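You operate a simulated robot arm through the tools that you are given. There is no shell and no other tool. Be economical: measure what you need, move in short steps, check, and stop when the job is done.

You run a simulated two-armed robot. Do the job below in one go: nothing can be reset, and whatever is moved stays where it is left.

TASK
Turn the water knob to 1. Fetch the black handle and set it on the blue shelf of the long bench. Fetch the small carton marked "bolts" and set it on top of the white carton on the wooden table with the long grey block. Fetch the purple filter and set it on the lower shelf under the spares crate. Put the green-banded motor on the white board. Put the carton labelled "latch" from the wooden table with the long grey block in the blue crate under the table with the long grey block and the carton labelled "valve" in the low brown carton. Take the thick teal ring and leave it on top of the yellow filter. The order is free. Set down upright: black handle, purple filter, green-banded motor, carton.

Only the result counts: the job must be done as asked and must still hold three seconds after the hand-in. Knocking over, shifting, dropping, spilling or breaking anything else fails it.

THE ROBOT
Two 7-joint arms with fingered hands on one trunk, on a base that drives. Base frame: it is fixed to the floor where the robot stands at the start and does not move with it; the origin is under the middle of the robot, x ahead of it, y to its left, z up; the surface under the hand at the start is at about z = 85. Lengths are in cm, angles in rad, forces in N, time in s.
The left shoulder is at the start at [2.1, 20.8, 132.3], the right one opposite. Places, roughly: black handle (24x5x9 cm) [70, 380, 90]; blue crate under the table with the long grey bloc [-160, -780, 20]; blue shelf of the long bench [130, 130, 30]; brown carton, closed carton [-150, -825, 100]; green-banded motor (16x16x17 cm) [-240, -1020, 80]; low brown carton (30x22 cm) [-388, -950, 70]; lower shelf under the spares crate [-250, -1010, 20]; purple filter [-350, -950, 75]; small carton [-450, -925, 75]; thick teal ring (4x4x4 cm) [-180, -780, 90]; water knob [70, 0, 90]; white board (28x20x1 cm) [-330, -1000, 70]; white carton [-150, -800, 100]; yellow filter [-175, -850, 100]. Payload 5 kg a hand.
The tool frame of a hand sits at the grasp point between the pads (the TCP): z along the fingers, y along the line on which they close. The tips reach 4.8 cm beyond it. The gripper opens to 16 cm. The gripper's body begins 5.6 cm behind the TCP. The gripper is a hand of 4 fingers: y runs from the thumb to the fingers, the wrist lies at [-2.6, -14.2, -25.2] in the tool frame, and closing takes about 1.5 s.
Orientation is told as [roll, pitch, yaw] about the base's x, y, z axes, in that order, counted from this pose: with the fingers straight down and the wrist toward the robot, the tool's x, y and z point along [0, 1, 0], [1, 0, 0] and [0, 0, -1] of the base frame.

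THE INTERFACE
- The arms move only by the tool drive_tool. It takes "left_rows", "right_rows" or both (then of equal length, played together; a hand with none holds still); each is a list of rows, each an object of numbers (a shift or turn left out is 0, a gripper value left out holds the last): "tx", "ty", "tz": the shift along the tool's x, y, z in cm; "ax", "ay", "az": the turn, a rotation vector about the tool's x, y, z in rad. In form: [{"tx": .., "ty": .., "tz": .., "ax": .., "ay": .., "az": ..}, ...]. A call has 1 to 12 rows; each row shifts and turns the commanded pose from where the row before left it, along the tool's axes as they then stand. "left_fingers" and "right_fingers" are, for a hand that has rows, the opening in per cent of the stroke, from 0 (shut) to 100 (fully open), set as the call begins (left out, the last holds). A row lasts 0.2 s, in which the tool goes at most 5 cm and 0.15 rad; a call with a longer step from one row to the next is refused whole, and so is a gripper value outside its range. Where a pose cannot be reached the arm comes as near as it can. A force on the tool above 40 N (or 10 N above the force at the start of the call, whichever is more), or a blocked arm, ends the call early, and 0.2 s more pass. The fingers move at their own pace (about 10.8 cm/s each) and stop on an object; they squeeze with about 22 N. The grip force told is the motor's: it shows also when the fingers shut on nothing. Time passes only in rows, and 0.2 s behind the last, so rows that do not move let the fingers close. It gives the time, the measured TCP pose, the force on the tool (base axes), the opening and the grip force at its end, in the units of the frame above (readings bear some noise), with the torque about the TCP (base axes, N m) and any sound that the robot's microphone picked up.
- Cameras (640 x 400 px; columns grow to the right, rows downward): "scene" is now at [8.66, 0.59, 151.16]; the picture's right is [0.04, -1.00, -0.00], its down [-0.54, -0.02, -0.84] and it looks along [0.84, 0.03, -0.54] (base axes); focal length 274 px, centre (320, 200). "left" rides on the left gripper at [-8.7, -13.3, -18.9] in its tool frame; the picture's right is [-0.83, -0.26, 0.49], its down [0.51, -0.71, 0.49] and it looks along [0.22, 0.66, 0.72] (tool axes); focal length 238 px, centre (320, 200). "right" rides on the right gripper at [8.7, -13.3, -18.9] in its tool frame; the picture's right is [-0.83, 0.26, -0.49], its down [-0.51, -0.71, 0.49] and it looks along [-0.22, 0.66, 0.72] (tool axes); focal length 238 px, centre (320, 200). There is no depth. A picture from a camera that has moved, and an enlarged one, comes with that camera's place and axes in the base frame and with its lens. The place of the scene camera against the robot may be out by one fixed shift of up to 1.8 cm in any direction.
- capture(camera): a new picture of that camera. No time passes.
- slide_trunk(by): slides the trunk up (or, below 0, down) by that many cm; the arms and the scene camera ride with it, the base frame stays. It gives what a move gives, with no picture.
- base_move(legs): drives the robot by 1 to 6 legs, each [ahead, left, turn to the left] in cm, cm and rad, along the robot's own axes; the way and the turn of a leg run together, so that a leg with both is an arc; at most 150 cm and 3.142 rad a leg. The arms and the cameras ride along, it lands a little off, and it stops where it bumps. It gives what a move gives.
- curl_fingers(index, middle, ring, thumb_bend, thumb_turn, hand): sets how far each is bent, from 0 (flat) to 1 (curled in); at 0.3 the hand is open as for a grip, at 0.7 the pads meet at the TCP. One left out holds its place. A second passes; each finger stops where it meets its share of the squeeze, and holds until it gets a number again. A gripper value or a shape takes the hand back. It gives what a move gives, with no picture; readings hold the bend of each and the force on the fingers (four entries, about 0 where the hand has none), thumb and palm. thumb_turn goes from beside the hand (0) to across from the fingers (1), as for a grip.
- grasp_type(shape, hand): the hand has 4 fingers and takes this shape, open, in about a second: jaw (thumb against the fingers, like two jaws); tri (thumb and two fingers); tip (a fingertip pinch); poke (one finger out to press); point (the index stretched); flat (the hand flat); cup (the hand cupped); fist (a fist). The gripper value then closes the fingers along that shape, each until it touches; the sizes above hold for jaw. It gives what a move gives, with no picture.
- aim_head(pan, tilt): turns the head with the scene camera to pan (to the left, within 1.501 rad either way) and tilt (down, from -0.506 to 1.204), counted from straight ahead of the robot. It gives what a move gives.
- enlarge(camera, box): a new picture of the part [left, top, right, bottom] of that camera's present view, enlarged. No time passes.
- sign_off(): hands the job in; it is judged then, once.

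Go step by step. Nothing tells you exact positions but the pictures and the camera data: compare them with the known pose of the tool, close in by small moves and look again before you grip or let go. The budget is 217 turns and 228 pictures, counting those below and the enlarged ones. Unless the task says otherwise, let go and move clear before handing in.

The tools are called after "Emit:" as name(argument=value, ...) on one line, values as JSON. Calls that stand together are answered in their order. drive_tool: Moves the arms, as the interface text tells. Its arguments: {"type":"object","properties":{"left_rows":{"type":"array"},"left_fingers":{"type":"number"},"right_rows":{"type":"array"},"right_fingers":{"type":"number"}},"required":[]} The other tools are called the same way: slide_trunk (by) slides the trunk up or down; grasp_type (shape, hand) gives the hand a shape; curl_fingers (index, middle, ring, thumb_bend, thumb_turn, hand) moves the fingers one by one; base_move (legs) drives the base; aim_head (pan, tilt) turns the head that bears the scene camera; capture (camera) takes a picture; enlarge (camera, box) takes an enlarged picture of a part of a camera's view; sign_off () hands the job in.

At the start:

```text
t: 0.0
left_tcp_pos: [73.26, 28.95, 121.1]
left_orientation: [0.0, -0.002, 0.001]
left_ft_force: [-0.3, -0.7, 0.7]
left_wrist_torque: [-0.03, -0.02, 0.0]
left_width: 15.95
left_finger_force: 0.0
left_shape: jaw
left_bend: [0.3, 0.3, 0.3, 0.3, 0.98]
left_finger forces: [0.1, 0.0, 0.0, 0.0, 0.1, 0.1]
right_tcp_pos: [70.27, -27.75, 129.61]
right_orientation: [0.001, 0.0, 0.001]
right_ft_force: [-0.2, -0.1, 0.0]
right_wrist_torque: [0.01, -0.02, 0.01]
right_width: 15.96
right_finger_force: 0.1
right_shape: jaw
right_bend: [0.3, 0.3, 0.3, 0.3, 0.98]
right_finger forces: [0.0, 0.0, 0.0, 0.0, 0.1, 0.0]
trunk travel left (down, up): [-32.5, 36.5]
robot x, y, heading: [0.33, 0.08, 0.006]
head pan, tilt: [0.038, 0.571]
```

scene: 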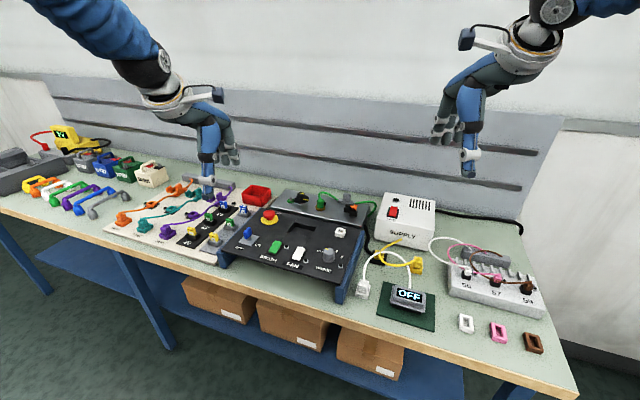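
right: 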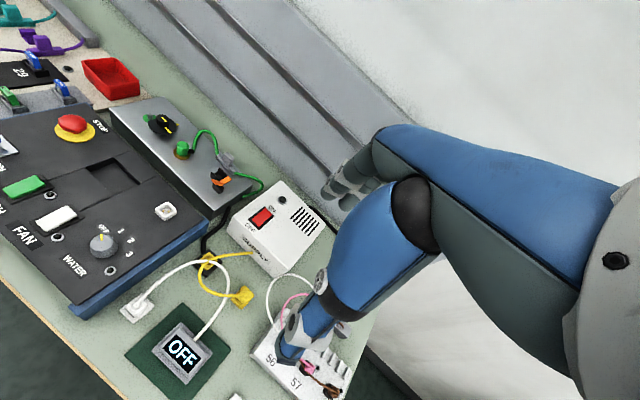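
left: 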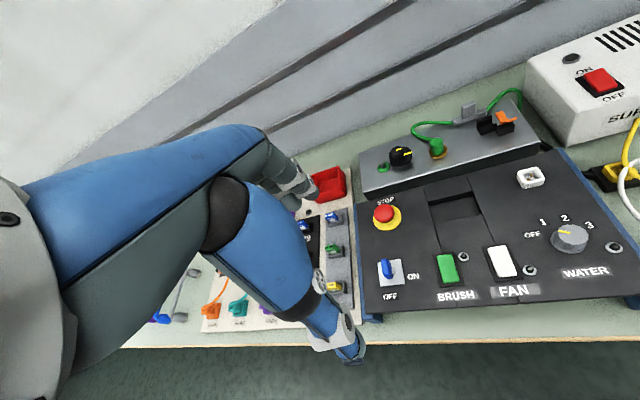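

I see the long bench with the control panel; the WATER knob is at its right part. I'll zoom in on it to find its place.

Emit:
enlarge(camera="scene", box=[260, 200, 400, 290])

Emit:
enlarge(camera="left", box=[500, 190, 640, 290])

Emit:
enlarge(camera="right", box=[40, 190, 180, 290])

```text
4.44 times, centred on (330, 245) of scene
camera zoom: at [8.66, 0.59, 151.16], right [0.04, -1.0, 0.0], down [-0.54, -0.02, -0.84], along [0.84, 0.03, -0.54], focal length 1216 px, centre (276, 0)
```

zoom: 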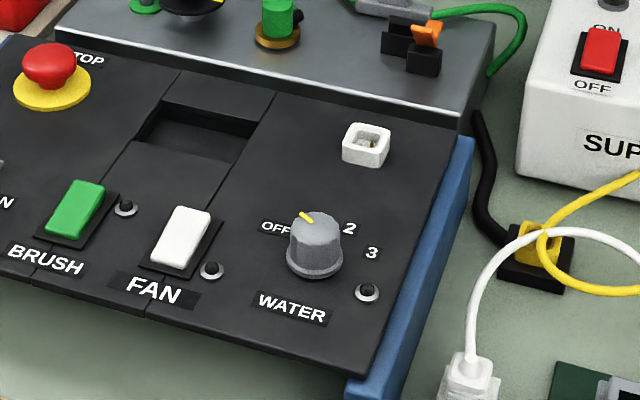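

```text
4.00 times, centred on (570, 240) of left
camera zoom: at [59.94, 20.23, 140.09], right [-0.26, -0.83, -0.49], down [-0.71, 0.51, -0.49], along [0.66, 0.22, -0.72], focal length 953 px, centre (-680, 40)
```

zoom: 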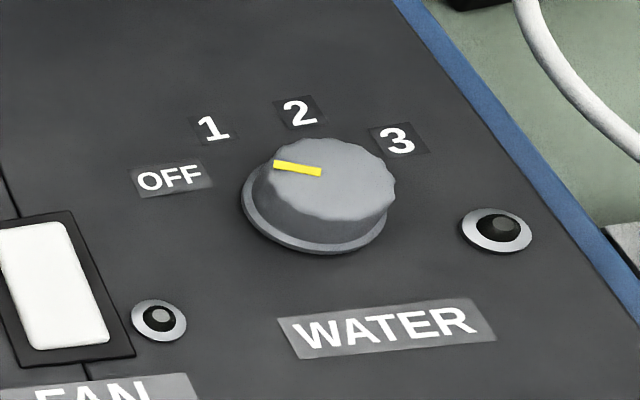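

```text
4.00 times, centred on (110, 240) of right
camera zoom: at [57.03, -19.19, 148.68], right [0.26, -0.83, 0.49], down [-0.71, -0.51, -0.49], along [0.66, -0.22, -0.72], focal length 953 px, centre (1160, 40)
```

zoom: 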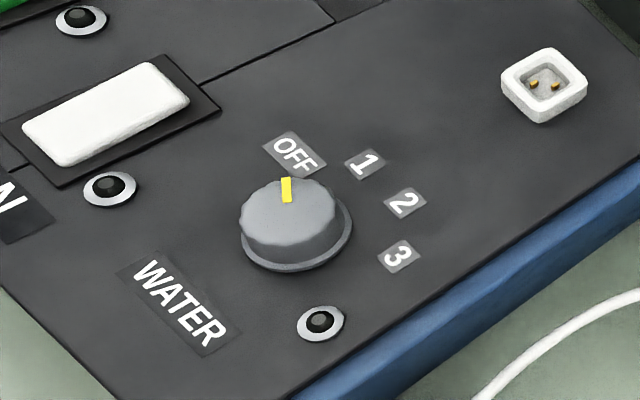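

The knob top triangulates to about [69.6, 0.0, 94.8] with its axis vertical, and the panel is at z≈92. OFF is about 42° left of ahead and "1" about 2°, so I need roughly 0.7 rad clockwise. I'll bring the left hand above it.

Emit:
drive_tool(left_rows=[{"tx": -4.8, "ty": -0.6, "tz": 0}, {"tx": -4.8, "ty": -0.6, "tz": 1}, {"tx": -4.8, "ty": -0.6, "tz": 1}, {"tx": -4.8, "ty": -0.6, "tz": 1}, {"tx": -4.8, "ty": -0.6, "tz": 1}, {"tx": -4.8, "ty": -0.6, "tz": 1}, {"tz": 4}, {"tz": 4}, {"tz": 2}], left_fingers=45)

Emit:
capture(camera="left")

Emit:
capture(camera="scene")

```text
t: 2.0
left_tcp_pos: [69.56, 0.25, 106.07]
left_orientation: [0.001, 0.001, 0.001]
left_ft_force: [0.9, 1.3, 0.7]
left_wrist_torque: [-0.03, 0.07, -0.03]
left_width: 7.23
left_finger_force: 0.0
left_shape: jaw
left_bend: [0.74, 0.47, 0.44, 0.71, 1.0]
left_finger forces: [0.1, 0.0, 0.1, 0.0, 0.0, 0.1]
right_tcp_pos: [70.36, -27.75, 129.63]
right_orientation: [0.0, 0.0, 0.001]
right_ft_force: [0.4, -0.5, -0.2]
right_wrist_torque: [-0.01, 0.03, 0.01]
right_width: 15.96
right_finger_force: 0.0
right_shape: jaw
right_bend: [0.3, 0.3, 0.3, 0.3, 0.98]
right_finger forces: [0.0, 0.0, 0.0, 0.0, 0.1, 0.1]
trunk travel left (down, up): [-32.5, 36.5]
robot x, y, heading: [-0.07, 0.06, -0.003]
head pan, tilt: [0.038, 0.571]
```

```text
221 pictures are left
camera left: at [56.38, -8.52, 125.01], right [-0.26, -0.83, -0.49], down [-0.71, 0.51, -0.49], along [0.66, 0.22, -0.72], focal length 238 px, centre (320, 200)
```

left: 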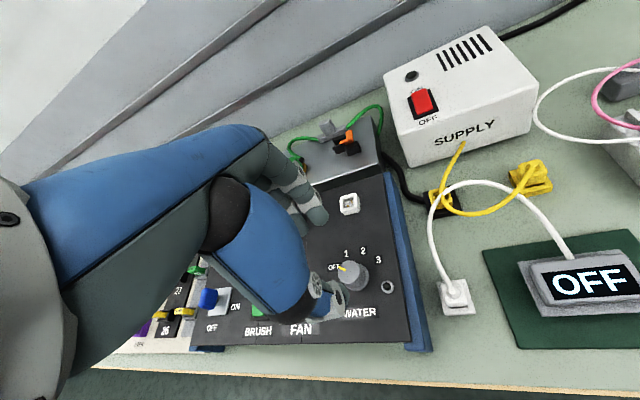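

```text
220 pictures are left
camera scene: at [8.71, 0.59, 151.16], right [0.04, -1.0, 0.0], down [-0.54, -0.02, -0.84], along [0.84, 0.03, -0.54], focal length 274 px, centre (320, 200)
```

scene: 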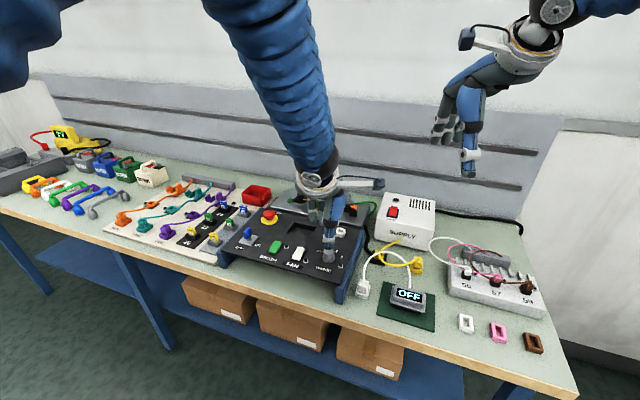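

The hand is over the knob. I'll zoom to check the fingers against the knob, then descend.

Emit:
enlarge(camera="left", box=[240, 160, 420, 340])

Emit:
enlarge(camera="scene", box=[270, 170, 400, 290])

```text
2.22 times, centred on (330, 250) of left
camera zoom: at [56.38, -8.52, 125.01], right [-0.26, -0.83, -0.49], down [-0.71, 0.51, -0.49], along [0.66, 0.22, -0.72], focal length 530 px, centre (298, 89)
```

zoom: 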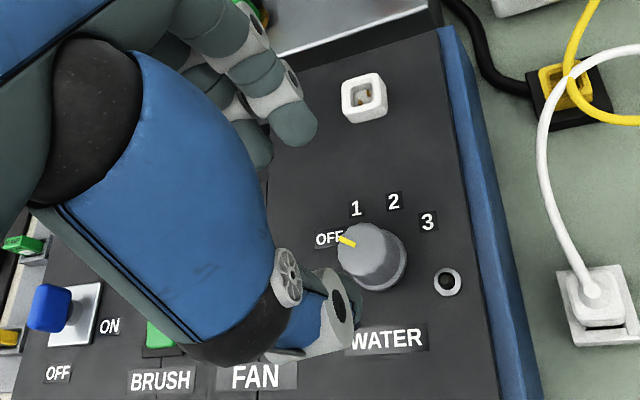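

```text
3.33 times, centred on (335, 230) of scene
camera zoom: at [8.71, 0.59, 151.16], right [0.04, -1.0, 0.0], down [-0.54, -0.02, -0.84], along [0.84, 0.03, -0.54], focal length 912 px, centre (270, 100)
```

zoom: 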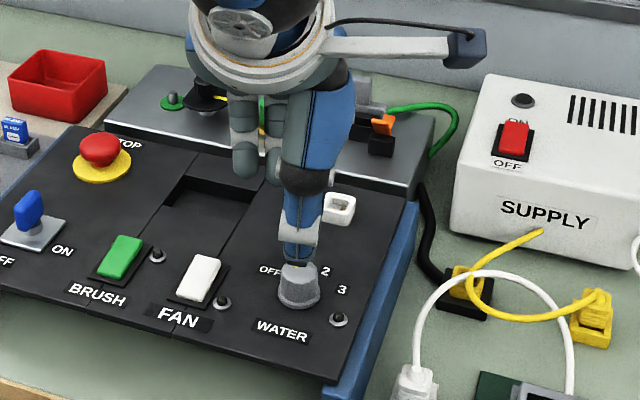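

Knob position confirmed at [69.6, 0.05]. I'll go down around it, then look before closing.

Emit:
drive_tool(left_rows=[{"tz": 3, "tx": -0.2}, {"tz": 3}, {"tz": 1}, {"tz": 1}, {}])

Emit:
enlarge(camera="left", box=[240, 140, 400, 320])

Emit:
enlarge(camera="scene", box=[270, 190, 400, 290])

```text
t: 3.2
left_tcp_pos: [69.53, -0.03, 98.17]
left_orientation: [0.001, 0.001, 0.001]
left_ft_force: [0.8, 0.1, 0.3]
left_wrist_torque: [0.01, -0.03, -0.02]
left_width: 7.23
left_finger_force: 0.0
left_shape: jaw
left_bend: [0.74, 0.47, 0.44, 0.71, 1.0]
left_finger forces: [0.0, 0.0, 0.1, 0.1, 0.0, 0.0]
right_tcp_pos: [70.21, -27.85, 129.72]
right_orientation: [0.001, -0.001, 0.001]
right_ft_force: [-0.4, -0.6, 0.4]
right_wrist_torque: [0.0, -0.06, 0.03]
right_width: 15.97
right_finger_force: 0.1
right_shape: jaw
right_bend: [0.3, 0.3, 0.3, 0.3, 0.98]
right_finger forces: [0.1, 0.0, 0.1, 0.0, 0.0, 0.1]
trunk travel left (down, up): [-32.5, 36.5]
robot x, y, heading: [-0.33, 0.15, -0.002]
head pan, tilt: [0.038, 0.571]
```

```text
2.22 times, centred on (320, 230) of left
camera zoom: at [56.28, -8.74, 117.1], right [-0.26, -0.83, -0.49], down [-0.71, 0.51, -0.49], along [0.66, 0.22, -0.72], focal length 530 px, centre (320, 133)
```

zoom: 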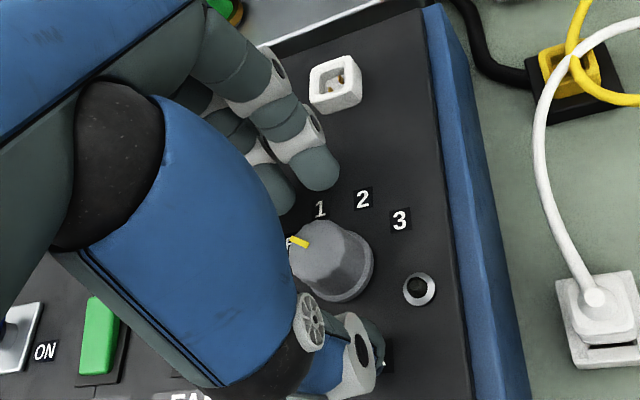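

```text
4.00 times, centred on (335, 240) of scene
camera zoom: at [8.61, 0.57, 151.17], right [0.04, -1.0, 0.0], down [-0.54, -0.02, -0.84], along [0.84, 0.03, -0.54], focal length 1095 px, centre (260, 40)
```

zoom: 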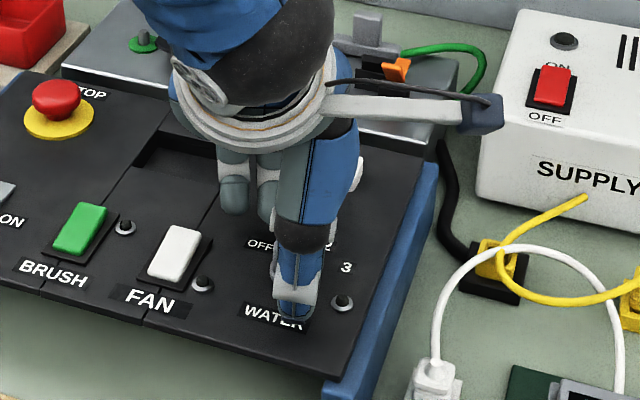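

The knob lies between thumb and index. Closing.

Emit:
drive_tool(left_rows=[{"tz": 0.5}, {}, {}, {}, {}, {}, {}, {}], left_fingers=5)

Emit:
enlarge(camera="left", box=[240, 140, 400, 320])

```text
t: 5.0
left_tcp_pos: [69.5, -0.11, 97.69]
left_orientation: [-0.001, 0.0, 0.0]
left_ft_force: [-8.2, -2.7, -0.4]
left_wrist_torque: [-0.1, 0.33, 0.03]
left_width: 2.07
left_finger_force: 21.6
left_shape: jaw
left_bend: [0.72, 0.64, 0.67, 0.73, 1.0]
left_finger forces: [11.1, 4.1, 0.0, 0.0, 23.4, 0.0]
right_tcp_pos: [70.24, -27.82, 129.66]
right_orientation: [0.001, -0.001, 0.0]
right_ft_force: [0.4, -0.4, -0.6]
right_wrist_torque: [0.01, -0.01, 0.02]
right_width: 15.96
right_finger_force: 0.0
right_shape: jaw
right_bend: [0.3, 0.3, 0.3, 0.3, 0.98]
right_finger forces: [0.1, 0.0, 0.0, 0.0, 0.0, 0.1]
trunk travel left (down, up): [-32.5, 36.5]
robot x, y, heading: [0.13, -0.03, -0.003]
head pan, tilt: [0.038, 0.571]
```

```text
2.22 times, centred on (320, 230) of left
camera zoom: at [56.22, -8.77, 116.6], right [-0.26, -0.83, -0.49], down [-0.71, 0.51, -0.49], along [0.66, 0.22, -0.72], focal length 530 px, centre (320, 133)
```

zoom: 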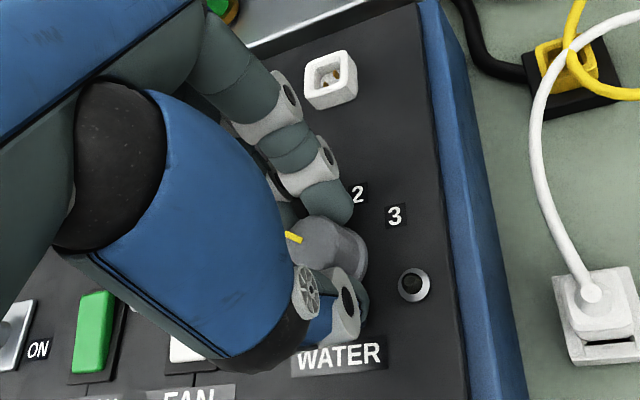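

Gripped. Turning clockwise about 0.7 rad (tool z points down, so az positive).

Emit:
drive_tool(left_rows=[{"az": 0.1}, {"az": 0.1}, {"az": 0.1}, {"az": 0.1}, {"az": 0.1}, {"az": 0.1}, {"az": 0.1}, {}])

Emit:
capture(camera="right")

Emit:
enlarge(camera="right", box=[40, 190, 180, 290])

```text
t: 6.8
left_tcp_pos: [69.37, -0.21, 97.61]
left_orientation: [0.001, -0.001, -0.702]
left_ft_force: [-15.5, 1.4, 1.4]
left_wrist_torque: [0.1, 0.6, 0.01]
left_width: 2.09
left_finger_force: 22.3
left_shape: jaw
left_bend: [0.72, 0.65, 0.67, 0.73, 1.0]
left_finger forces: [12.1, 3.2, 0.0, 0.1, 26.0, 0.1]
right_tcp_pos: [70.33, -27.75, 129.65]
right_orientation: [0.0, -0.001, 0.0]
right_ft_force: [-0.5, 0.9, 0.0]
right_wrist_torque: [0.0, 0.03, 0.0]
right_width: 15.99
right_finger_force: 0.0
right_shape: jaw
right_bend: [0.3, 0.3, 0.3, 0.3, 0.98]
right_finger forces: [0.0, 0.0, 0.0, 0.0, 0.0, 0.0]
trunk travel left (down, up): [-32.5, 36.5]
robot x, y, heading: [0.05, 0.26, 0.004]
head pan, tilt: [0.038, 0.571]
```

```text
214 pictures are left
camera right: at [56.92, -19.16, 148.73], right [0.26, -0.83, 0.49], down [-0.71, -0.51, -0.49], along [0.66, -0.22, -0.72], focal length 238 px, centre (320, 200)
```

right: 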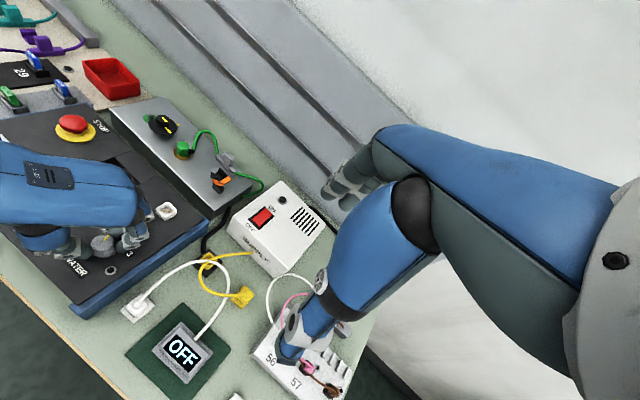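

```text
4.00 times, centred on (110, 240) of right
camera zoom: at [56.92, -19.16, 148.73], right [0.26, -0.83, 0.49], down [-0.71, -0.51, -0.49], along [0.66, -0.22, -0.72], focal length 953 px, centre (1160, 40)
```

zoom: 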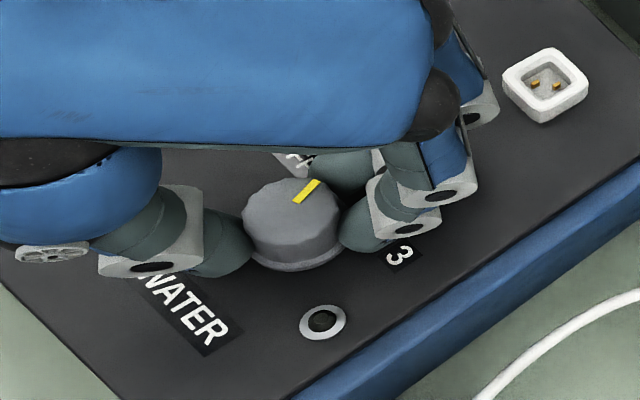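

The pointer now points straight ahead (≈2°), at 1. I'll release and lift off, then check.

Emit:
drive_tool(left_rows=[{}, {}, {}, {}, {"tz": -2}, {"tz": -4}, {"tz": -5}, {"tz": -5}, {"tz": -5}, {"tx": 5}, {"tx": 5}], left_fingers=50)

Emit:
enlarge(camera="right", box=[40, 190, 180, 290])

```text
t: 9.2
left_tcp_pos: [75.9, 7.4, 118.56]
left_orientation: [-0.002, 0.001, -0.702]
left_ft_force: [-0.8, -0.6, -0.1]
left_wrist_torque: [0.04, -0.02, 0.01]
left_width: 7.97
left_finger_force: 0.1
left_shape: jaw
left_bend: [0.74, 0.45, 0.42, 0.7, 1.0]
left_finger forces: [0.1, 0.1, 0.1, 0.0, 0.1, 0.1]
right_tcp_pos: [70.4, -27.85, 129.64]
right_orientation: [-0.001, -0.001, 0.001]
right_ft_force: [-0.1, 0.8, 0.1]
right_wrist_torque: [-0.06, -0.04, -0.02]
right_width: 15.97
right_finger_force: 0.1
right_shape: jaw
right_bend: [0.3, 0.3, 0.3, 0.3, 0.98]
right_finger forces: [0.0, 0.0, 0.0, 0.1, 0.1, 0.1]
trunk travel left (down, up): [-32.5, 36.5]
robot x, y, heading: [-0.37, -0.12, 0.0]
head pan, tilt: [0.038, 0.571]
```

```text
4.00 times, centred on (110, 240) of right
camera zoom: at [57.05, -19.12, 148.68], right [0.26, -0.83, 0.49], down [-0.71, -0.51, -0.49], along [0.66, -0.22, -0.72], focal length 953 px, centre (1160, 40)
```

zoom: 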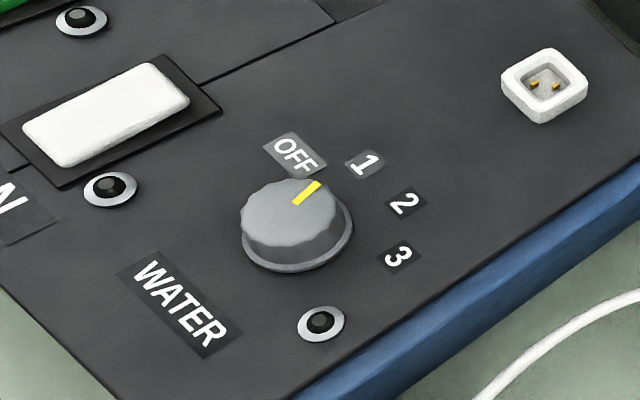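

The knob is at 1. Next is the black handle far to the left; I'll look around toward it and at the shelf.

Emit:
aim_head(pan=0.9, tilt=0.35)

Emit:
capture(camera="scene")

Emit:
aim_head(pan=1.5, tilt=0.3)

Emit:
capture(camera="scene")

Emit:
aim_head(pan=-1.5, tilt=0.2)

Emit:
capture(camera="scene")

```text
t: 10.4
left_tcp_pos: [75.99, 7.33, 118.64]
left_orientation: [0.0, 0.001, -0.7]
left_ft_force: [-0.2, -0.6, 0.0]
left_wrist_torque: [0.02, -0.02, 0.01]
left_width: 7.98
left_finger_force: 0.0
left_shape: jaw
left_bend: [0.74, 0.45, 0.42, 0.7, 1.0]
left_finger forces: [0.1, 0.0, 0.0, 0.0, 0.1, 0.0]
right_tcp_pos: [70.37, -27.8, 129.49]
right_orientation: [-0.001, 0.0, 0.001]
right_ft_force: [0.4, -1.0, -1.2]
right_wrist_torque: [-0.02, -0.02, 0.03]
right_width: 15.92
right_finger_force: 0.1
right_shape: jaw
right_bend: [0.3, 0.3, 0.3, 0.3, 0.98]
right_finger forces: [0.0, 0.1, 0.1, 0.1, 0.0, 0.1]
trunk travel left (down, up): [-32.5, 36.5]
robot x, y, heading: [0.06, -0.24, -0.001]
head pan, tilt: [0.901, 0.351]
```

```text
211 pictures are left
camera scene: at [5.53, 7.52, 153.18], right [0.78, -0.62, 0.0], down [-0.21, -0.27, -0.94], along [0.58, 0.74, -0.34], focal length 274 px, centre (320, 200)
```

scene: 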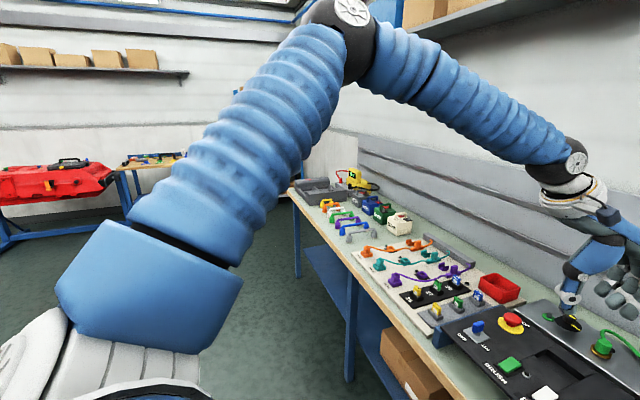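

```text
t: 11.4
left_tcp_pos: [76.01, 7.44, 118.57]
left_orientation: [-0.001, 0.0, -0.701]
left_ft_force: [-0.3, -0.2, -0.7]
left_wrist_torque: [-0.04, -0.04, -0.01]
left_width: 7.97
left_finger_force: 0.0
left_shape: jaw
left_bend: [0.74, 0.45, 0.42, 0.7, 1.0]
left_finger forces: [0.0, 0.1, 0.0, 0.1, 0.0, 0.1]
right_tcp_pos: [70.35, -27.83, 129.62]
right_orientation: [0.0, 0.0, 0.001]
right_ft_force: [-0.3, 0.6, 0.1]
right_wrist_torque: [0.02, -0.02, -0.03]
right_width: 15.96
right_finger_force: 0.0
right_shape: jaw
right_bend: [0.3, 0.3, 0.3, 0.3, 0.98]
right_finger forces: [0.1, 0.0, 0.1, 0.0, 0.0, 0.0]
trunk travel left (down, up): [-32.5, 36.5]
robot x, y, heading: [-0.02, -0.12, -0.0]
head pan, tilt: [1.499, 0.3]
```

```text
210 pictures are left
camera scene: at [0.43, 9.55, 153.66], right [1.0, -0.07, 0.0], down [-0.02, -0.29, -0.96], along [0.07, 0.95, -0.3], focal length 274 px, centre (320, 200)
```

scene: 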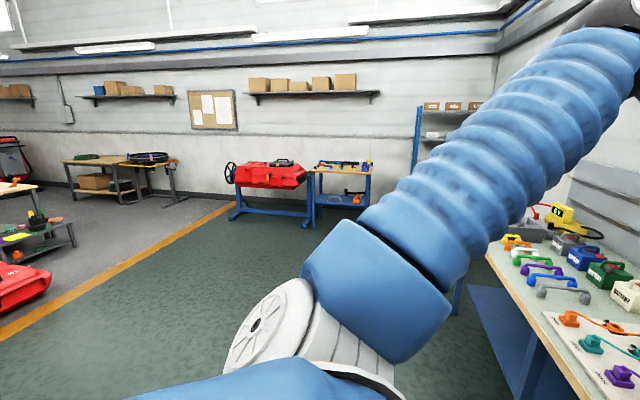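

```text
t: 14.0
left_tcp_pos: [75.94, 7.37, 118.57]
left_orientation: [0.0, 0.0, -0.698]
left_ft_force: [1.2, 1.0, 0.1]
left_wrist_torque: [0.01, -0.02, 0.0]
left_width: 7.98
left_finger_force: 0.2
left_shape: jaw
left_bend: [0.74, 0.45, 0.42, 0.7, 1.0]
left_finger forces: [0.1, 0.0, 0.0, 0.0, 0.0, 0.0]
right_tcp_pos: [70.43, -27.75, 129.55]
right_orientation: [0.0, -0.001, 0.0]
right_ft_force: [0.4, 0.2, 0.1]
right_wrist_torque: [0.02, -0.03, -0.01]
right_width: 15.94
right_finger_force: 0.0
right_shape: jaw
right_bend: [0.3, 0.3, 0.3, 0.3, 0.98]
right_finger forces: [0.0, 0.0, 0.1, 0.0, 0.0, 0.1]
trunk travel left (down, up): [-32.5, 36.5]
robot x, y, heading: [-0.01, 0.01, 0.002]
head pan, tilt: [-1.499, 0.201]
```

```text
209 pictures are left
camera scene: at [0.43, -9.06, 154.59], right [-1.0, -0.07, 0.0], down [-0.01, 0.2, -0.98], along [0.07, -0.98, -0.2], focal length 274 px, centre (320, 200)
```

scene: 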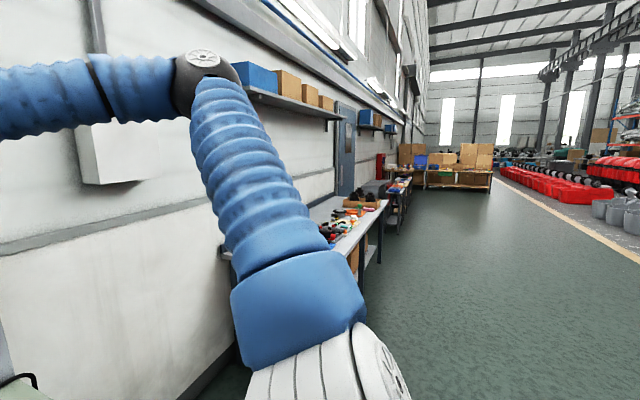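

The black handle is on the small table around (60, 380). I'll back off, turn left to face it, and drive closer, then look again.

Emit:
base_move(legs=[[-40, 0, 0], [0, 0, 1.571], [140, 0, 0], [100, 0, 0], [0, -90, 0]])

Emit:
aim_head(pan=0, tilt=0.5)

Emit:
capture(camera="scene")

```text
t: 36.0
left_tcp_pos: [46.21, 316.48, 118.58]
left_orientation: [-0.002, -0.001, 0.863]
left_ft_force: [0.1, -0.3, 0.6]
left_wrist_torque: [0.01, 0.03, 0.03]
left_width: 7.97
left_finger_force: 0.0
left_shape: jaw
left_bend: [0.74, 0.45, 0.42, 0.7, 1.0]
left_finger forces: [0.0, 0.0, 0.0, 0.0, 0.0, 0.1]
right_tcp_pos: [81.45, 310.43, 129.59]
right_orientation: [0.0, 0.0, 1.562]
right_ft_force: [0.1, -0.7, -0.7]
right_wrist_torque: [-0.01, 0.03, 0.02]
right_width: 15.97
right_finger_force: 0.0
right_shape: jaw
right_bend: [0.3, 0.3, 0.3, 0.3, 0.98]
right_finger forces: [0.0, 0.0, 0.0, 0.0, 0.0, 0.0]
trunk travel left (down, up): [-32.5, 36.5]
robot x, y, heading: [52.83, 240.6, 1.563]
head pan, tilt: [-1.499, 0.201]
```

```text
t: 37.6
left_tcp_pos: [46.24, 316.58, 118.62]
left_orientation: [0.0, 0.0, 0.862]
left_ft_force: [-0.7, -0.3, 0.5]
left_wrist_torque: [0.04, -0.01, 0.03]
left_width: 7.98
left_finger_force: 0.0
left_shape: jaw
left_bend: [0.74, 0.45, 0.42, 0.7, 1.0]
left_finger forces: [0.0, 0.0, 0.1, 0.0, 0.0, 0.0]
right_tcp_pos: [81.46, 310.5, 129.6]
right_orientation: [-0.001, 0.001, 1.563]
right_ft_force: [-0.2, -0.1, 0.6]
right_wrist_torque: [0.0, -0.02, 0.01]
right_width: 15.98
right_finger_force: 0.1
right_shape: jaw
right_bend: [0.3, 0.3, 0.3, 0.3, 0.98]
right_finger forces: [0.1, 0.0, 0.0, 0.1, 0.1, 0.1]
trunk travel left (down, up): [-32.5, 36.5]
robot x, y, heading: [53.02, 240.53, 1.562]
head pan, tilt: [0.0, 0.499]
```

```text
208 pictures are left
camera scene: at [51.78, 250.81, 151.82], right [1.0, -0.01, 0.0], down [0.0, -0.48, -0.88], along [0.01, 0.88, -0.48], focal length 274 px, centre (320, 200)
```

scene: 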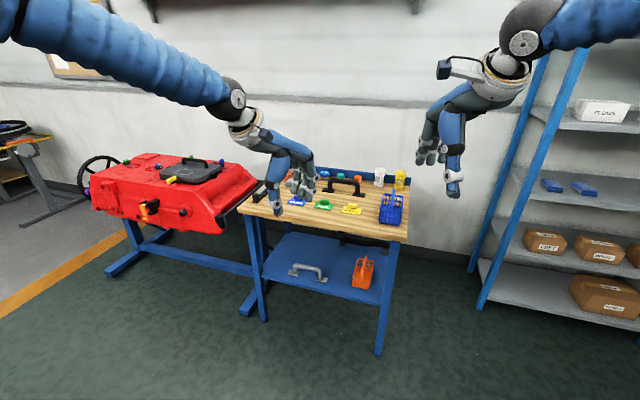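

Emit:
enlarge(camera="scene", box=[230, 130, 430, 300])

Emit:
capture(camera="right")

Emit:
capture(camera="left")

```text
2.35 times, centred on (330, 215) of scene
camera zoom: at [51.78, 250.81, 151.82], right [1.0, -0.01, 0.0], down [0.0, -0.48, -0.88], along [0.01, 0.88, -0.48], focal length 644 px, centre (296, 165)
```

zoom: 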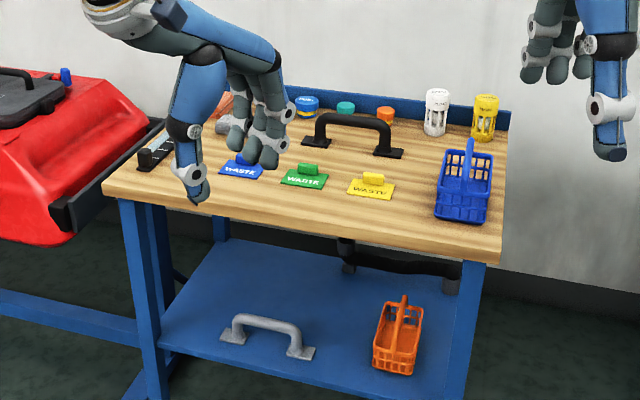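

```text
206 pictures are left
camera right: at [72.59, 297.23, 148.68], right [0.84, 0.25, 0.49], down [0.5, -0.71, -0.49], along [0.22, 0.65, -0.72], focal length 238 px, centre (320, 200)
```

right: 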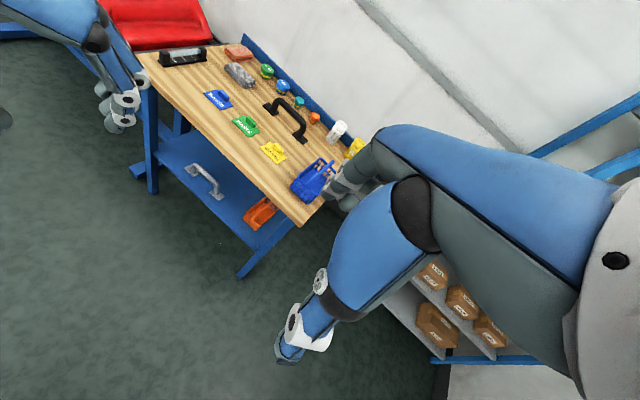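

```text
205 pictures are left
camera left: at [44.2, 300.81, 137.55], right [0.46, -0.74, -0.49], down [-0.85, -0.21, -0.49], along [0.26, 0.64, -0.72], focal length 238 px, centre (320, 200)
```

left: 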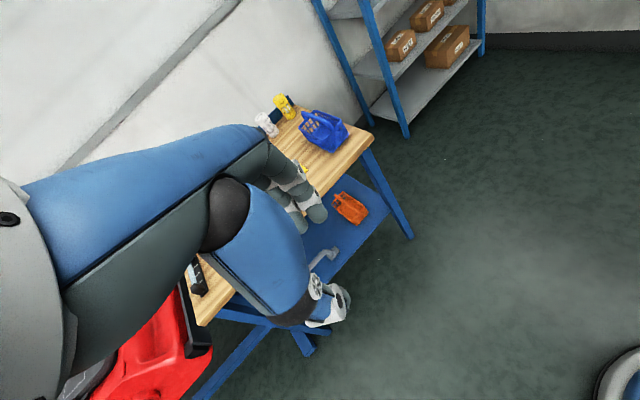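

The black arch handle is at about (66, 381), bar running ~19° off the x axis, on a table top at z≈85. I'll drive closer so the right hand can pick it from above.

Emit:
base_move(legs=[[58, 8, 0]])

Emit:
capture(camera="scene")

Emit:
capture(camera="right")

```text
t: 40.9
left_tcp_pos: [38.24, 373.84, 118.59]
left_orientation: [0.0, 0.0, 0.869]
left_ft_force: [-0.8, 0.5, -0.5]
left_wrist_torque: [-0.02, -0.01, -0.02]
left_width: 7.99
left_finger_force: 0.1
left_shape: jaw
left_bend: [0.74, 0.45, 0.42, 0.7, 1.0]
left_finger forces: [0.1, 0.0, 0.1, 0.0, 0.0, 0.1]
right_tcp_pos: [73.29, 368.17, 129.57]
right_orientation: [0.001, 0.001, 1.567]
right_ft_force: [-0.1, 1.0, -0.1]
right_wrist_torque: [-0.05, 0.03, -0.01]
right_width: 15.94
right_finger_force: 0.0
right_shape: jaw
right_bend: [0.3, 0.3, 0.3, 0.3, 0.98]
right_finger forces: [0.0, 0.1, 0.0, 0.0, 0.1, 0.0]
trunk travel left (down, up): [-32.5, 36.5]
robot x, y, heading: [45.5, 297.77, 1.569]
head pan, tilt: [0.0, 0.499]
```

```text
204 pictures are left
camera scene: at [44.05, 308.2, 151.81], right [1.0, 0.0, 0.0], down [0.0, -0.48, -0.88], along [0.0, 0.88, -0.48], focal length 274 px, centre (320, 200)
```

scene: 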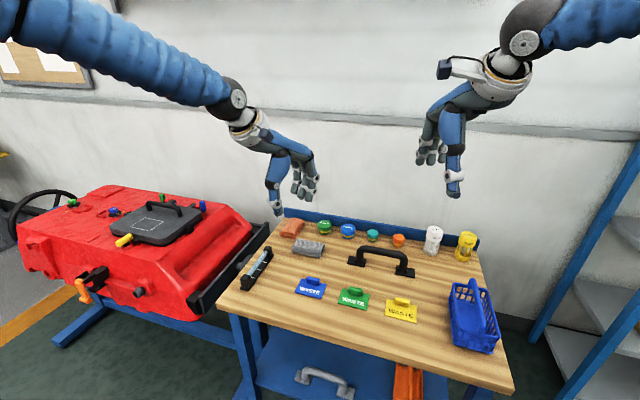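

```text
203 pictures are left
camera right: at [64.62, 354.72, 148.66], right [0.84, 0.26, 0.49], down [0.5, -0.71, -0.49], along [0.22, 0.65, -0.72], focal length 238 px, centre (320, 200)
```

right: 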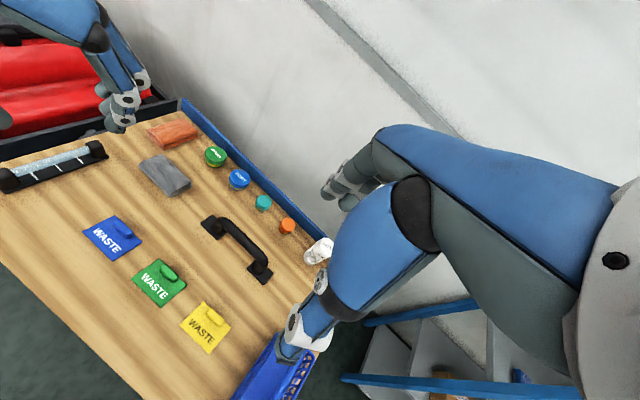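

Handle centre refined to (66.7, 381.3), bar axis −17°. Moving the right hand above it with the closing direction across the bar.

Emit:
drive_tool(right_rows=[{"tx": 1.7, "ty": 4.2, "az": 0.1}, {"tx": 1.9, "ty": 4.2, "az": 0.1}, {"tx": 2.5, "ty": 4.0, "az": 0.086}, {"tz": 5}, {"tz": 5}, {"tz": 5}, {"tz": 5}, {}], right_fingers=60)

Emit:
capture(camera="right")

Emit:
enlarge(camera="scene", box=[300, 170, 460, 310])

```text
t: 42.7
left_tcp_pos: [38.19, 373.76, 118.63]
left_orientation: [0.001, 0.0, 0.867]
left_ft_force: [-0.4, -0.5, -0.2]
left_wrist_torque: [0.07, -0.05, -0.03]
left_width: 7.96
left_finger_force: 0.1
left_shape: jaw
left_bend: [0.74, 0.45, 0.42, 0.7, 1.0]
left_finger forces: [0.0, 0.0, 0.0, 0.0, 0.0, 0.0]
right_tcp_pos: [68.55, 380.84, 109.64]
right_orientation: [0.001, -0.001, 1.282]
right_ft_force: [-1.3, 0.2, -0.1]
right_wrist_torque: [0.05, 0.0, -0.06]
right_width: 9.64
right_finger_force: 0.0
right_shape: jaw
right_bend: [0.73, 0.41, 0.38, 0.65, 1.0]
right_finger forces: [0.1, 0.1, 0.1, 0.0, 0.0, 0.0]
trunk travel left (down, up): [-32.5, 36.5]
robot x, y, heading: [45.21, 297.86, 1.566]
head pan, tilt: [0.0, 0.499]
```

```text
202 pictures are left
camera right: at [56.35, 370.52, 128.71], right [0.87, 0.01, 0.49], down [0.28, -0.82, -0.49], along [0.4, 0.57, -0.72], focal length 238 px, centre (320, 200)
```

right: 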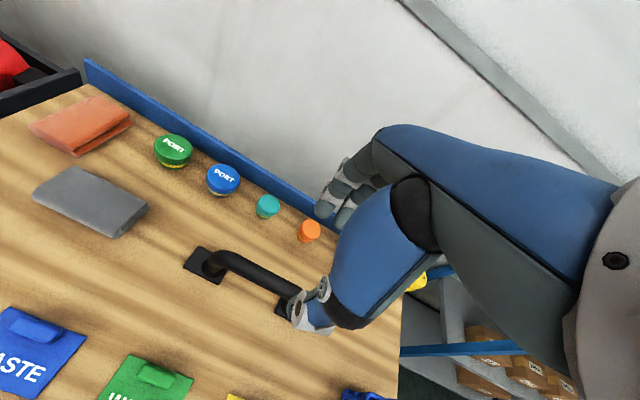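

```text
2.86 times, centred on (380, 240) of scene
camera zoom: at [44.01, 308.05, 151.83], right [1.0, 0.0, 0.0], down [0.0, -0.48, -0.88], along [0.0, 0.88, -0.48], focal length 782 px, centre (149, 86)
```

zoom: 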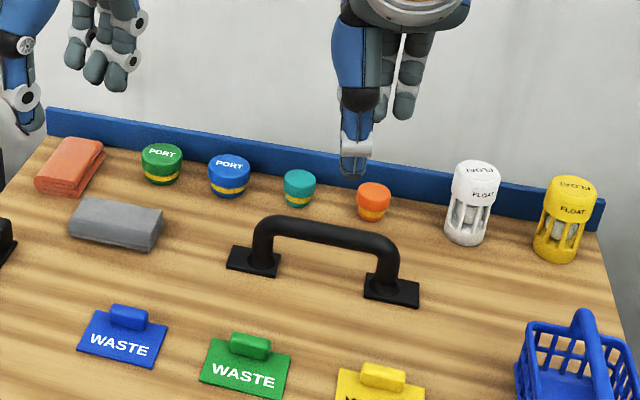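

Fingers extend outward from the thumb line, so I shift 4 cm along the bar, then descend around it.

Emit:
drive_tool(right_rows=[{"tx": 4.1}, {"tz": 5}, {"tz": 5}, {"tz": 4}, {"tz": 2}, {"tz": 1}, {}])

Emit:
capture(camera="right")

Emit:
enlarge(camera="scene", box=[300, 170, 460, 310])

```text
t: 44.3
left_tcp_pos: [38.26, 373.76, 118.52]
left_orientation: [-0.001, 0.001, 0.866]
left_ft_force: [0.1, 0.7, 0.8]
left_wrist_torque: [0.01, 0.03, -0.03]
left_width: 7.97
left_finger_force: 0.1
left_shape: jaw
left_bend: [0.74, 0.45, 0.42, 0.7, 1.0]
left_finger forces: [0.0, 0.0, 0.0, 0.1, 0.0, 0.1]
right_tcp_pos: [64.76, 382.01, 92.54]
right_orientation: [0.002, 0.0, 1.282]
right_ft_force: [0.1, -0.1, 0.3]
right_wrist_torque: [0.02, 0.0, 0.03]
right_width: 9.58
right_finger_force: 0.0
right_shape: jaw
right_bend: [0.73, 0.41, 0.38, 0.65, 1.0]
right_finger forces: [0.0, 0.1, 0.1, 0.0, 0.0, 0.1]
trunk travel left (down, up): [-32.5, 36.5]
robot x, y, heading: [45.31, 297.69, 1.567]
head pan, tilt: [0.0, 0.499]
```

```text
200 pictures are left
camera right: at [52.49, 371.82, 111.64], right [0.87, 0.01, 0.49], down [0.28, -0.82, -0.49], along [0.4, 0.57, -0.72], focal length 238 px, centre (320, 200)
```

right: 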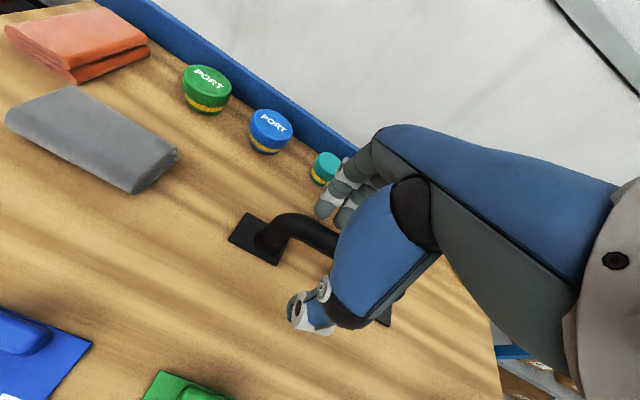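

```text
2.86 times, centred on (380, 240) of scene
camera zoom: at [44.07, 308.14, 151.82], right [1.0, 0.0, 0.0], down [0.0, -0.48, -0.88], along [0.0, 0.88, -0.48], focal length 782 px, centre (149, 86)
```

zoom: 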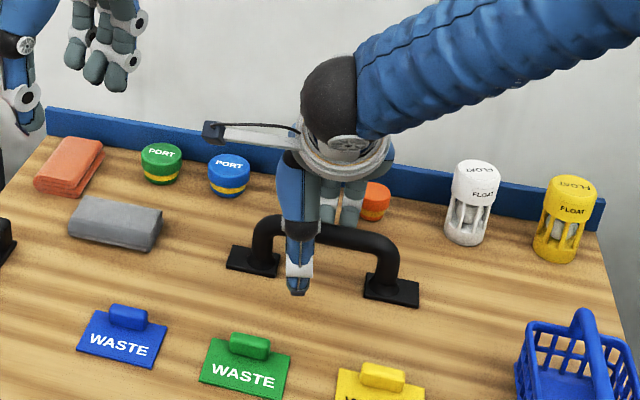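

Well placed around the bar. Closing.

Emit:
drive_tool(right_rows=[{}, {}, {}, {}, {}, {}, {}, {}, {}], right_fingers=0)

Emit:
enlarge(camera="scene", box=[300, 170, 460, 310])

```text
t: 46.3
left_tcp_pos: [38.2, 373.91, 118.52]
left_orientation: [-0.001, -0.001, 0.868]
left_ft_force: [0.2, 0.4, 0.4]
left_wrist_torque: [0.0, -0.01, -0.01]
left_width: 7.97
left_finger_force: 0.0
left_shape: jaw
left_bend: [0.74, 0.45, 0.42, 0.7, 1.0]
left_finger forces: [0.1, 0.0, 0.1, 0.0, 0.0, 0.1]
right_tcp_pos: [64.62, 382.0, 92.64]
right_orientation: [0.0, -0.001, 1.28]
right_ft_force: [-0.3, -0.3, 0.3]
right_wrist_torque: [0.01, 0.05, 0.01]
right_width: 0.32
right_finger_force: 22.0
right_shape: jaw
right_bend: [0.71, 0.7, 0.7, 0.73, 1.0]
right_finger forces: [11.0, 1.4, 2.3, 0.1, 16.6, 0.0]
trunk travel left (down, up): [-32.5, 36.5]
robot x, y, heading: [45.3, 297.96, 1.56]
head pan, tilt: [0.0, 0.499]
```

```text
2.86 times, centred on (380, 240) of scene
camera zoom: at [44.05, 308.17, 151.81], right [1.0, 0.0, 0.0], down [0.0, -0.48, -0.88], along [0.0, 0.88, -0.48], focal length 782 px, centre (149, 86)
```

zoom: 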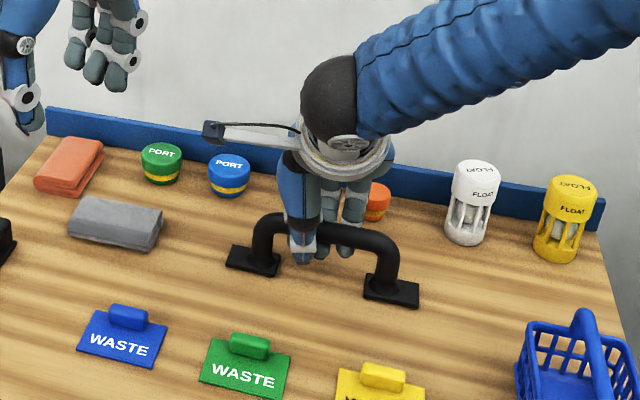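

The fingers stopped with about 22 N; I'll lift slightly to test the hold.

Emit:
drive_tool(right_rows=[{"tz": -1}, {"tz": -1}, {"tz": -1}, {"tz": -1}, {}])

Emit:
enlarge(camera="scene", box=[300, 170, 460, 310])

Emit:
capture(camera="right")

```text
t: 47.5
left_tcp_pos: [38.27, 373.81, 118.55]
left_orientation: [-0.001, 0.0, 0.867]
left_ft_force: [-0.2, 0.2, 0.7]
left_wrist_torque: [0.01, 0.0, 0.03]
left_width: 7.99
left_finger_force: 0.1
left_shape: jaw
left_bend: [0.74, 0.45, 0.42, 0.7, 1.0]
left_finger forces: [0.1, 0.0, 0.1, 0.0, 0.1, 0.0]
right_tcp_pos: [64.71, 382.23, 96.61]
right_orientation: [-0.001, 0.001, 1.28]
right_ft_force: [0.0, -1.1, -2.2]
right_wrist_torque: [0.01, 0.05, -0.01]
right_width: 0.34
right_finger_force: 22.1
right_shape: jaw
right_bend: [0.71, 0.7, 0.7, 0.73, 1.0]
right_finger forces: [10.9, 0.1, 2.3, 0.0, 16.6, 0.0]
trunk travel left (down, up): [-32.5, 36.5]
robot x, y, heading: [45.73, 297.72, 1.568]
head pan, tilt: [0.0, 0.499]
```

```text
2.86 times, centred on (380, 240) of scene
camera zoom: at [44.06, 308.21, 151.81], right [1.0, 0.0, 0.0], down [0.0, -0.48, -0.88], along [0.0, 0.88, -0.48], focal length 782 px, centre (149, 86)
```

zoom: 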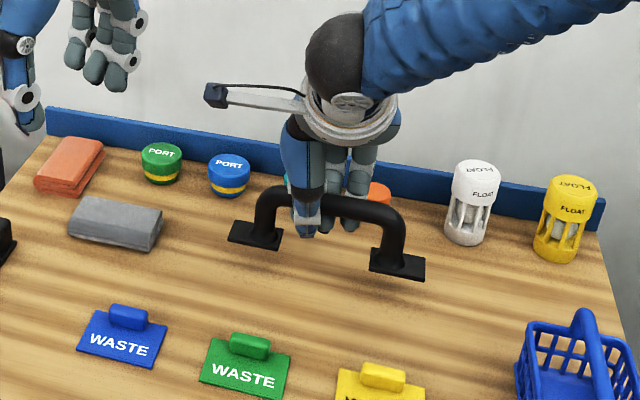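

```text
196 pictures are left
camera right: at [52.53, 371.89, 115.66], right [0.87, 0.01, 0.49], down [0.28, -0.82, -0.49], along [0.4, 0.57, -0.72], focal length 238 px, centre (320, 200)
```

right: 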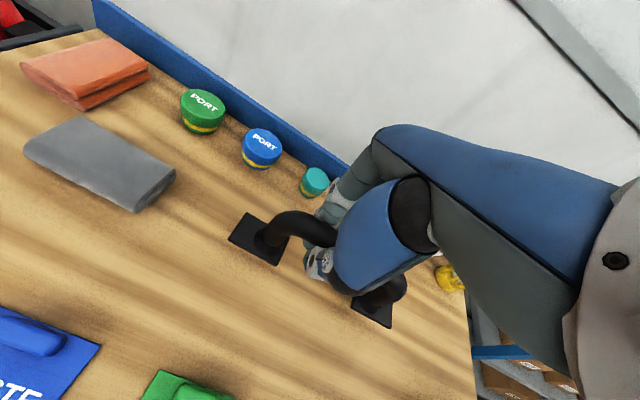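

The handle is held (slightly tilted along the bar). I'll lift it well clear, back off and turn toward the long bench's left section.

Emit:
drive_tool(right_rows=[{"tz": -4}, {"tz": -5}, {"tz": -5}, {"tz": -5}, {"tz": -4}, {}])

Emit:
base_move(legs=[[-100, 0, 0], [0, 50, 0], [0, 0, -1.847]])

Emit:
aim_head(pan=0, tilt=0.7)

Emit:
capture(camera="scene")

```text
t: 48.9
left_tcp_pos: [38.16, 373.98, 118.56]
left_orientation: [0.0, 0.001, 0.868]
left_ft_force: [0.0, 0.2, -0.4]
left_wrist_torque: [-0.05, 0.0, -0.03]
left_width: 7.96
left_finger_force: 0.0
left_shape: jaw
left_bend: [0.74, 0.45, 0.42, 0.7, 1.0]
left_finger forces: [0.0, 0.0, 0.0, 0.1, 0.1, 0.0]
right_tcp_pos: [64.67, 382.09, 119.57]
right_orientation: [0.0, 0.0, 1.28]
right_ft_force: [0.0, 0.0, -2.5]
right_wrist_torque: [-0.02, 0.05, 0.0]
right_width: 0.34
right_finger_force: 22.2
right_shape: jaw
right_bend: [0.71, 0.7, 0.7, 0.74, 1.0]
right_finger forces: [10.6, 0.0, 2.3, 0.1, 16.2, 0.0]
trunk travel left (down, up): [-32.5, 36.5]
robot x, y, heading: [45.25, 297.91, 1.563]
head pan, tilt: [0.0, 0.499]
```

```text
t: 61.1
left_tcp_pos: [70.59, 184.94, 118.64]
left_orientation: [0.001, -0.001, -0.961]
left_ft_force: [0.3, 0.0, 0.3]
left_wrist_torque: [0.0, 0.04, 0.01]
left_width: 7.96
left_finger_force: 0.1
left_shape: jaw
left_bend: [0.74, 0.45, 0.42, 0.7, 1.0]
left_finger forces: [0.1, 0.0, 0.1, 0.0, 0.0, 0.0]
right_tcp_pos: [71.88, 157.35, 119.5]
right_orientation: [-0.001, 0.0, -0.548]
right_ft_force: [-0.5, -0.3, -3.3]
right_wrist_torque: [0.09, -0.02, -0.04]
right_width: 0.32
right_finger_force: 21.9
right_shape: jaw
right_bend: [0.71, 0.7, 0.7, 0.74, 1.0]
right_finger forces: [9.2, 0.0, 2.3, 0.0, 14.7, 0.0]
trunk travel left (down, up): [-32.5, 36.5]
robot x, y, heading: [-4.66, 197.46, -0.262]
head pan, tilt: [0.0, 0.499]
```

```text
t: 61.8
left_tcp_pos: [70.67, 185.06, 118.52]
left_orientation: [-0.001, 0.0, -0.963]
left_ft_force: [0.0, 0.1, 0.1]
left_wrist_torque: [0.01, 0.02, -0.03]
left_width: 7.97
left_finger_force: 0.0
left_shape: jaw
left_bend: [0.74, 0.45, 0.42, 0.7, 1.0]
left_finger forces: [0.2, 0.1, 0.0, 0.0, 0.1, 0.0]
right_tcp_pos: [71.94, 157.33, 119.54]
right_orientation: [0.001, 0.001, -0.545]
right_ft_force: [-0.4, -0.8, -2.0]
right_wrist_torque: [0.05, -0.04, 0.03]
right_width: 0.33
right_finger_force: 21.7
right_shape: jaw
right_bend: [0.71, 0.7, 0.7, 0.74, 1.0]
right_finger forces: [9.2, 0.0, 2.2, 0.0, 14.8, 0.0]
trunk travel left (down, up): [-32.5, 36.5]
robot x, y, heading: [-5.23, 197.66, -0.261]
head pan, tilt: [0.0, 0.7]
```

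```text
195 pictures are left
camera scene: at [3.14, 195.25, 150.05], right [-0.26, -0.97, 0.0], down [-0.62, 0.17, -0.76], along [0.74, -0.2, -0.64], focal length 274 px, centre (320, 200)
```

scene: 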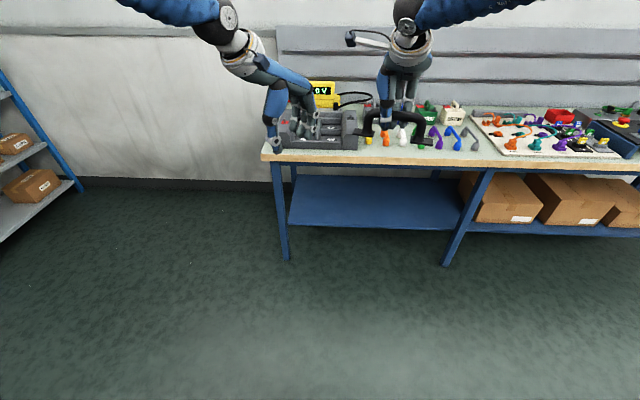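

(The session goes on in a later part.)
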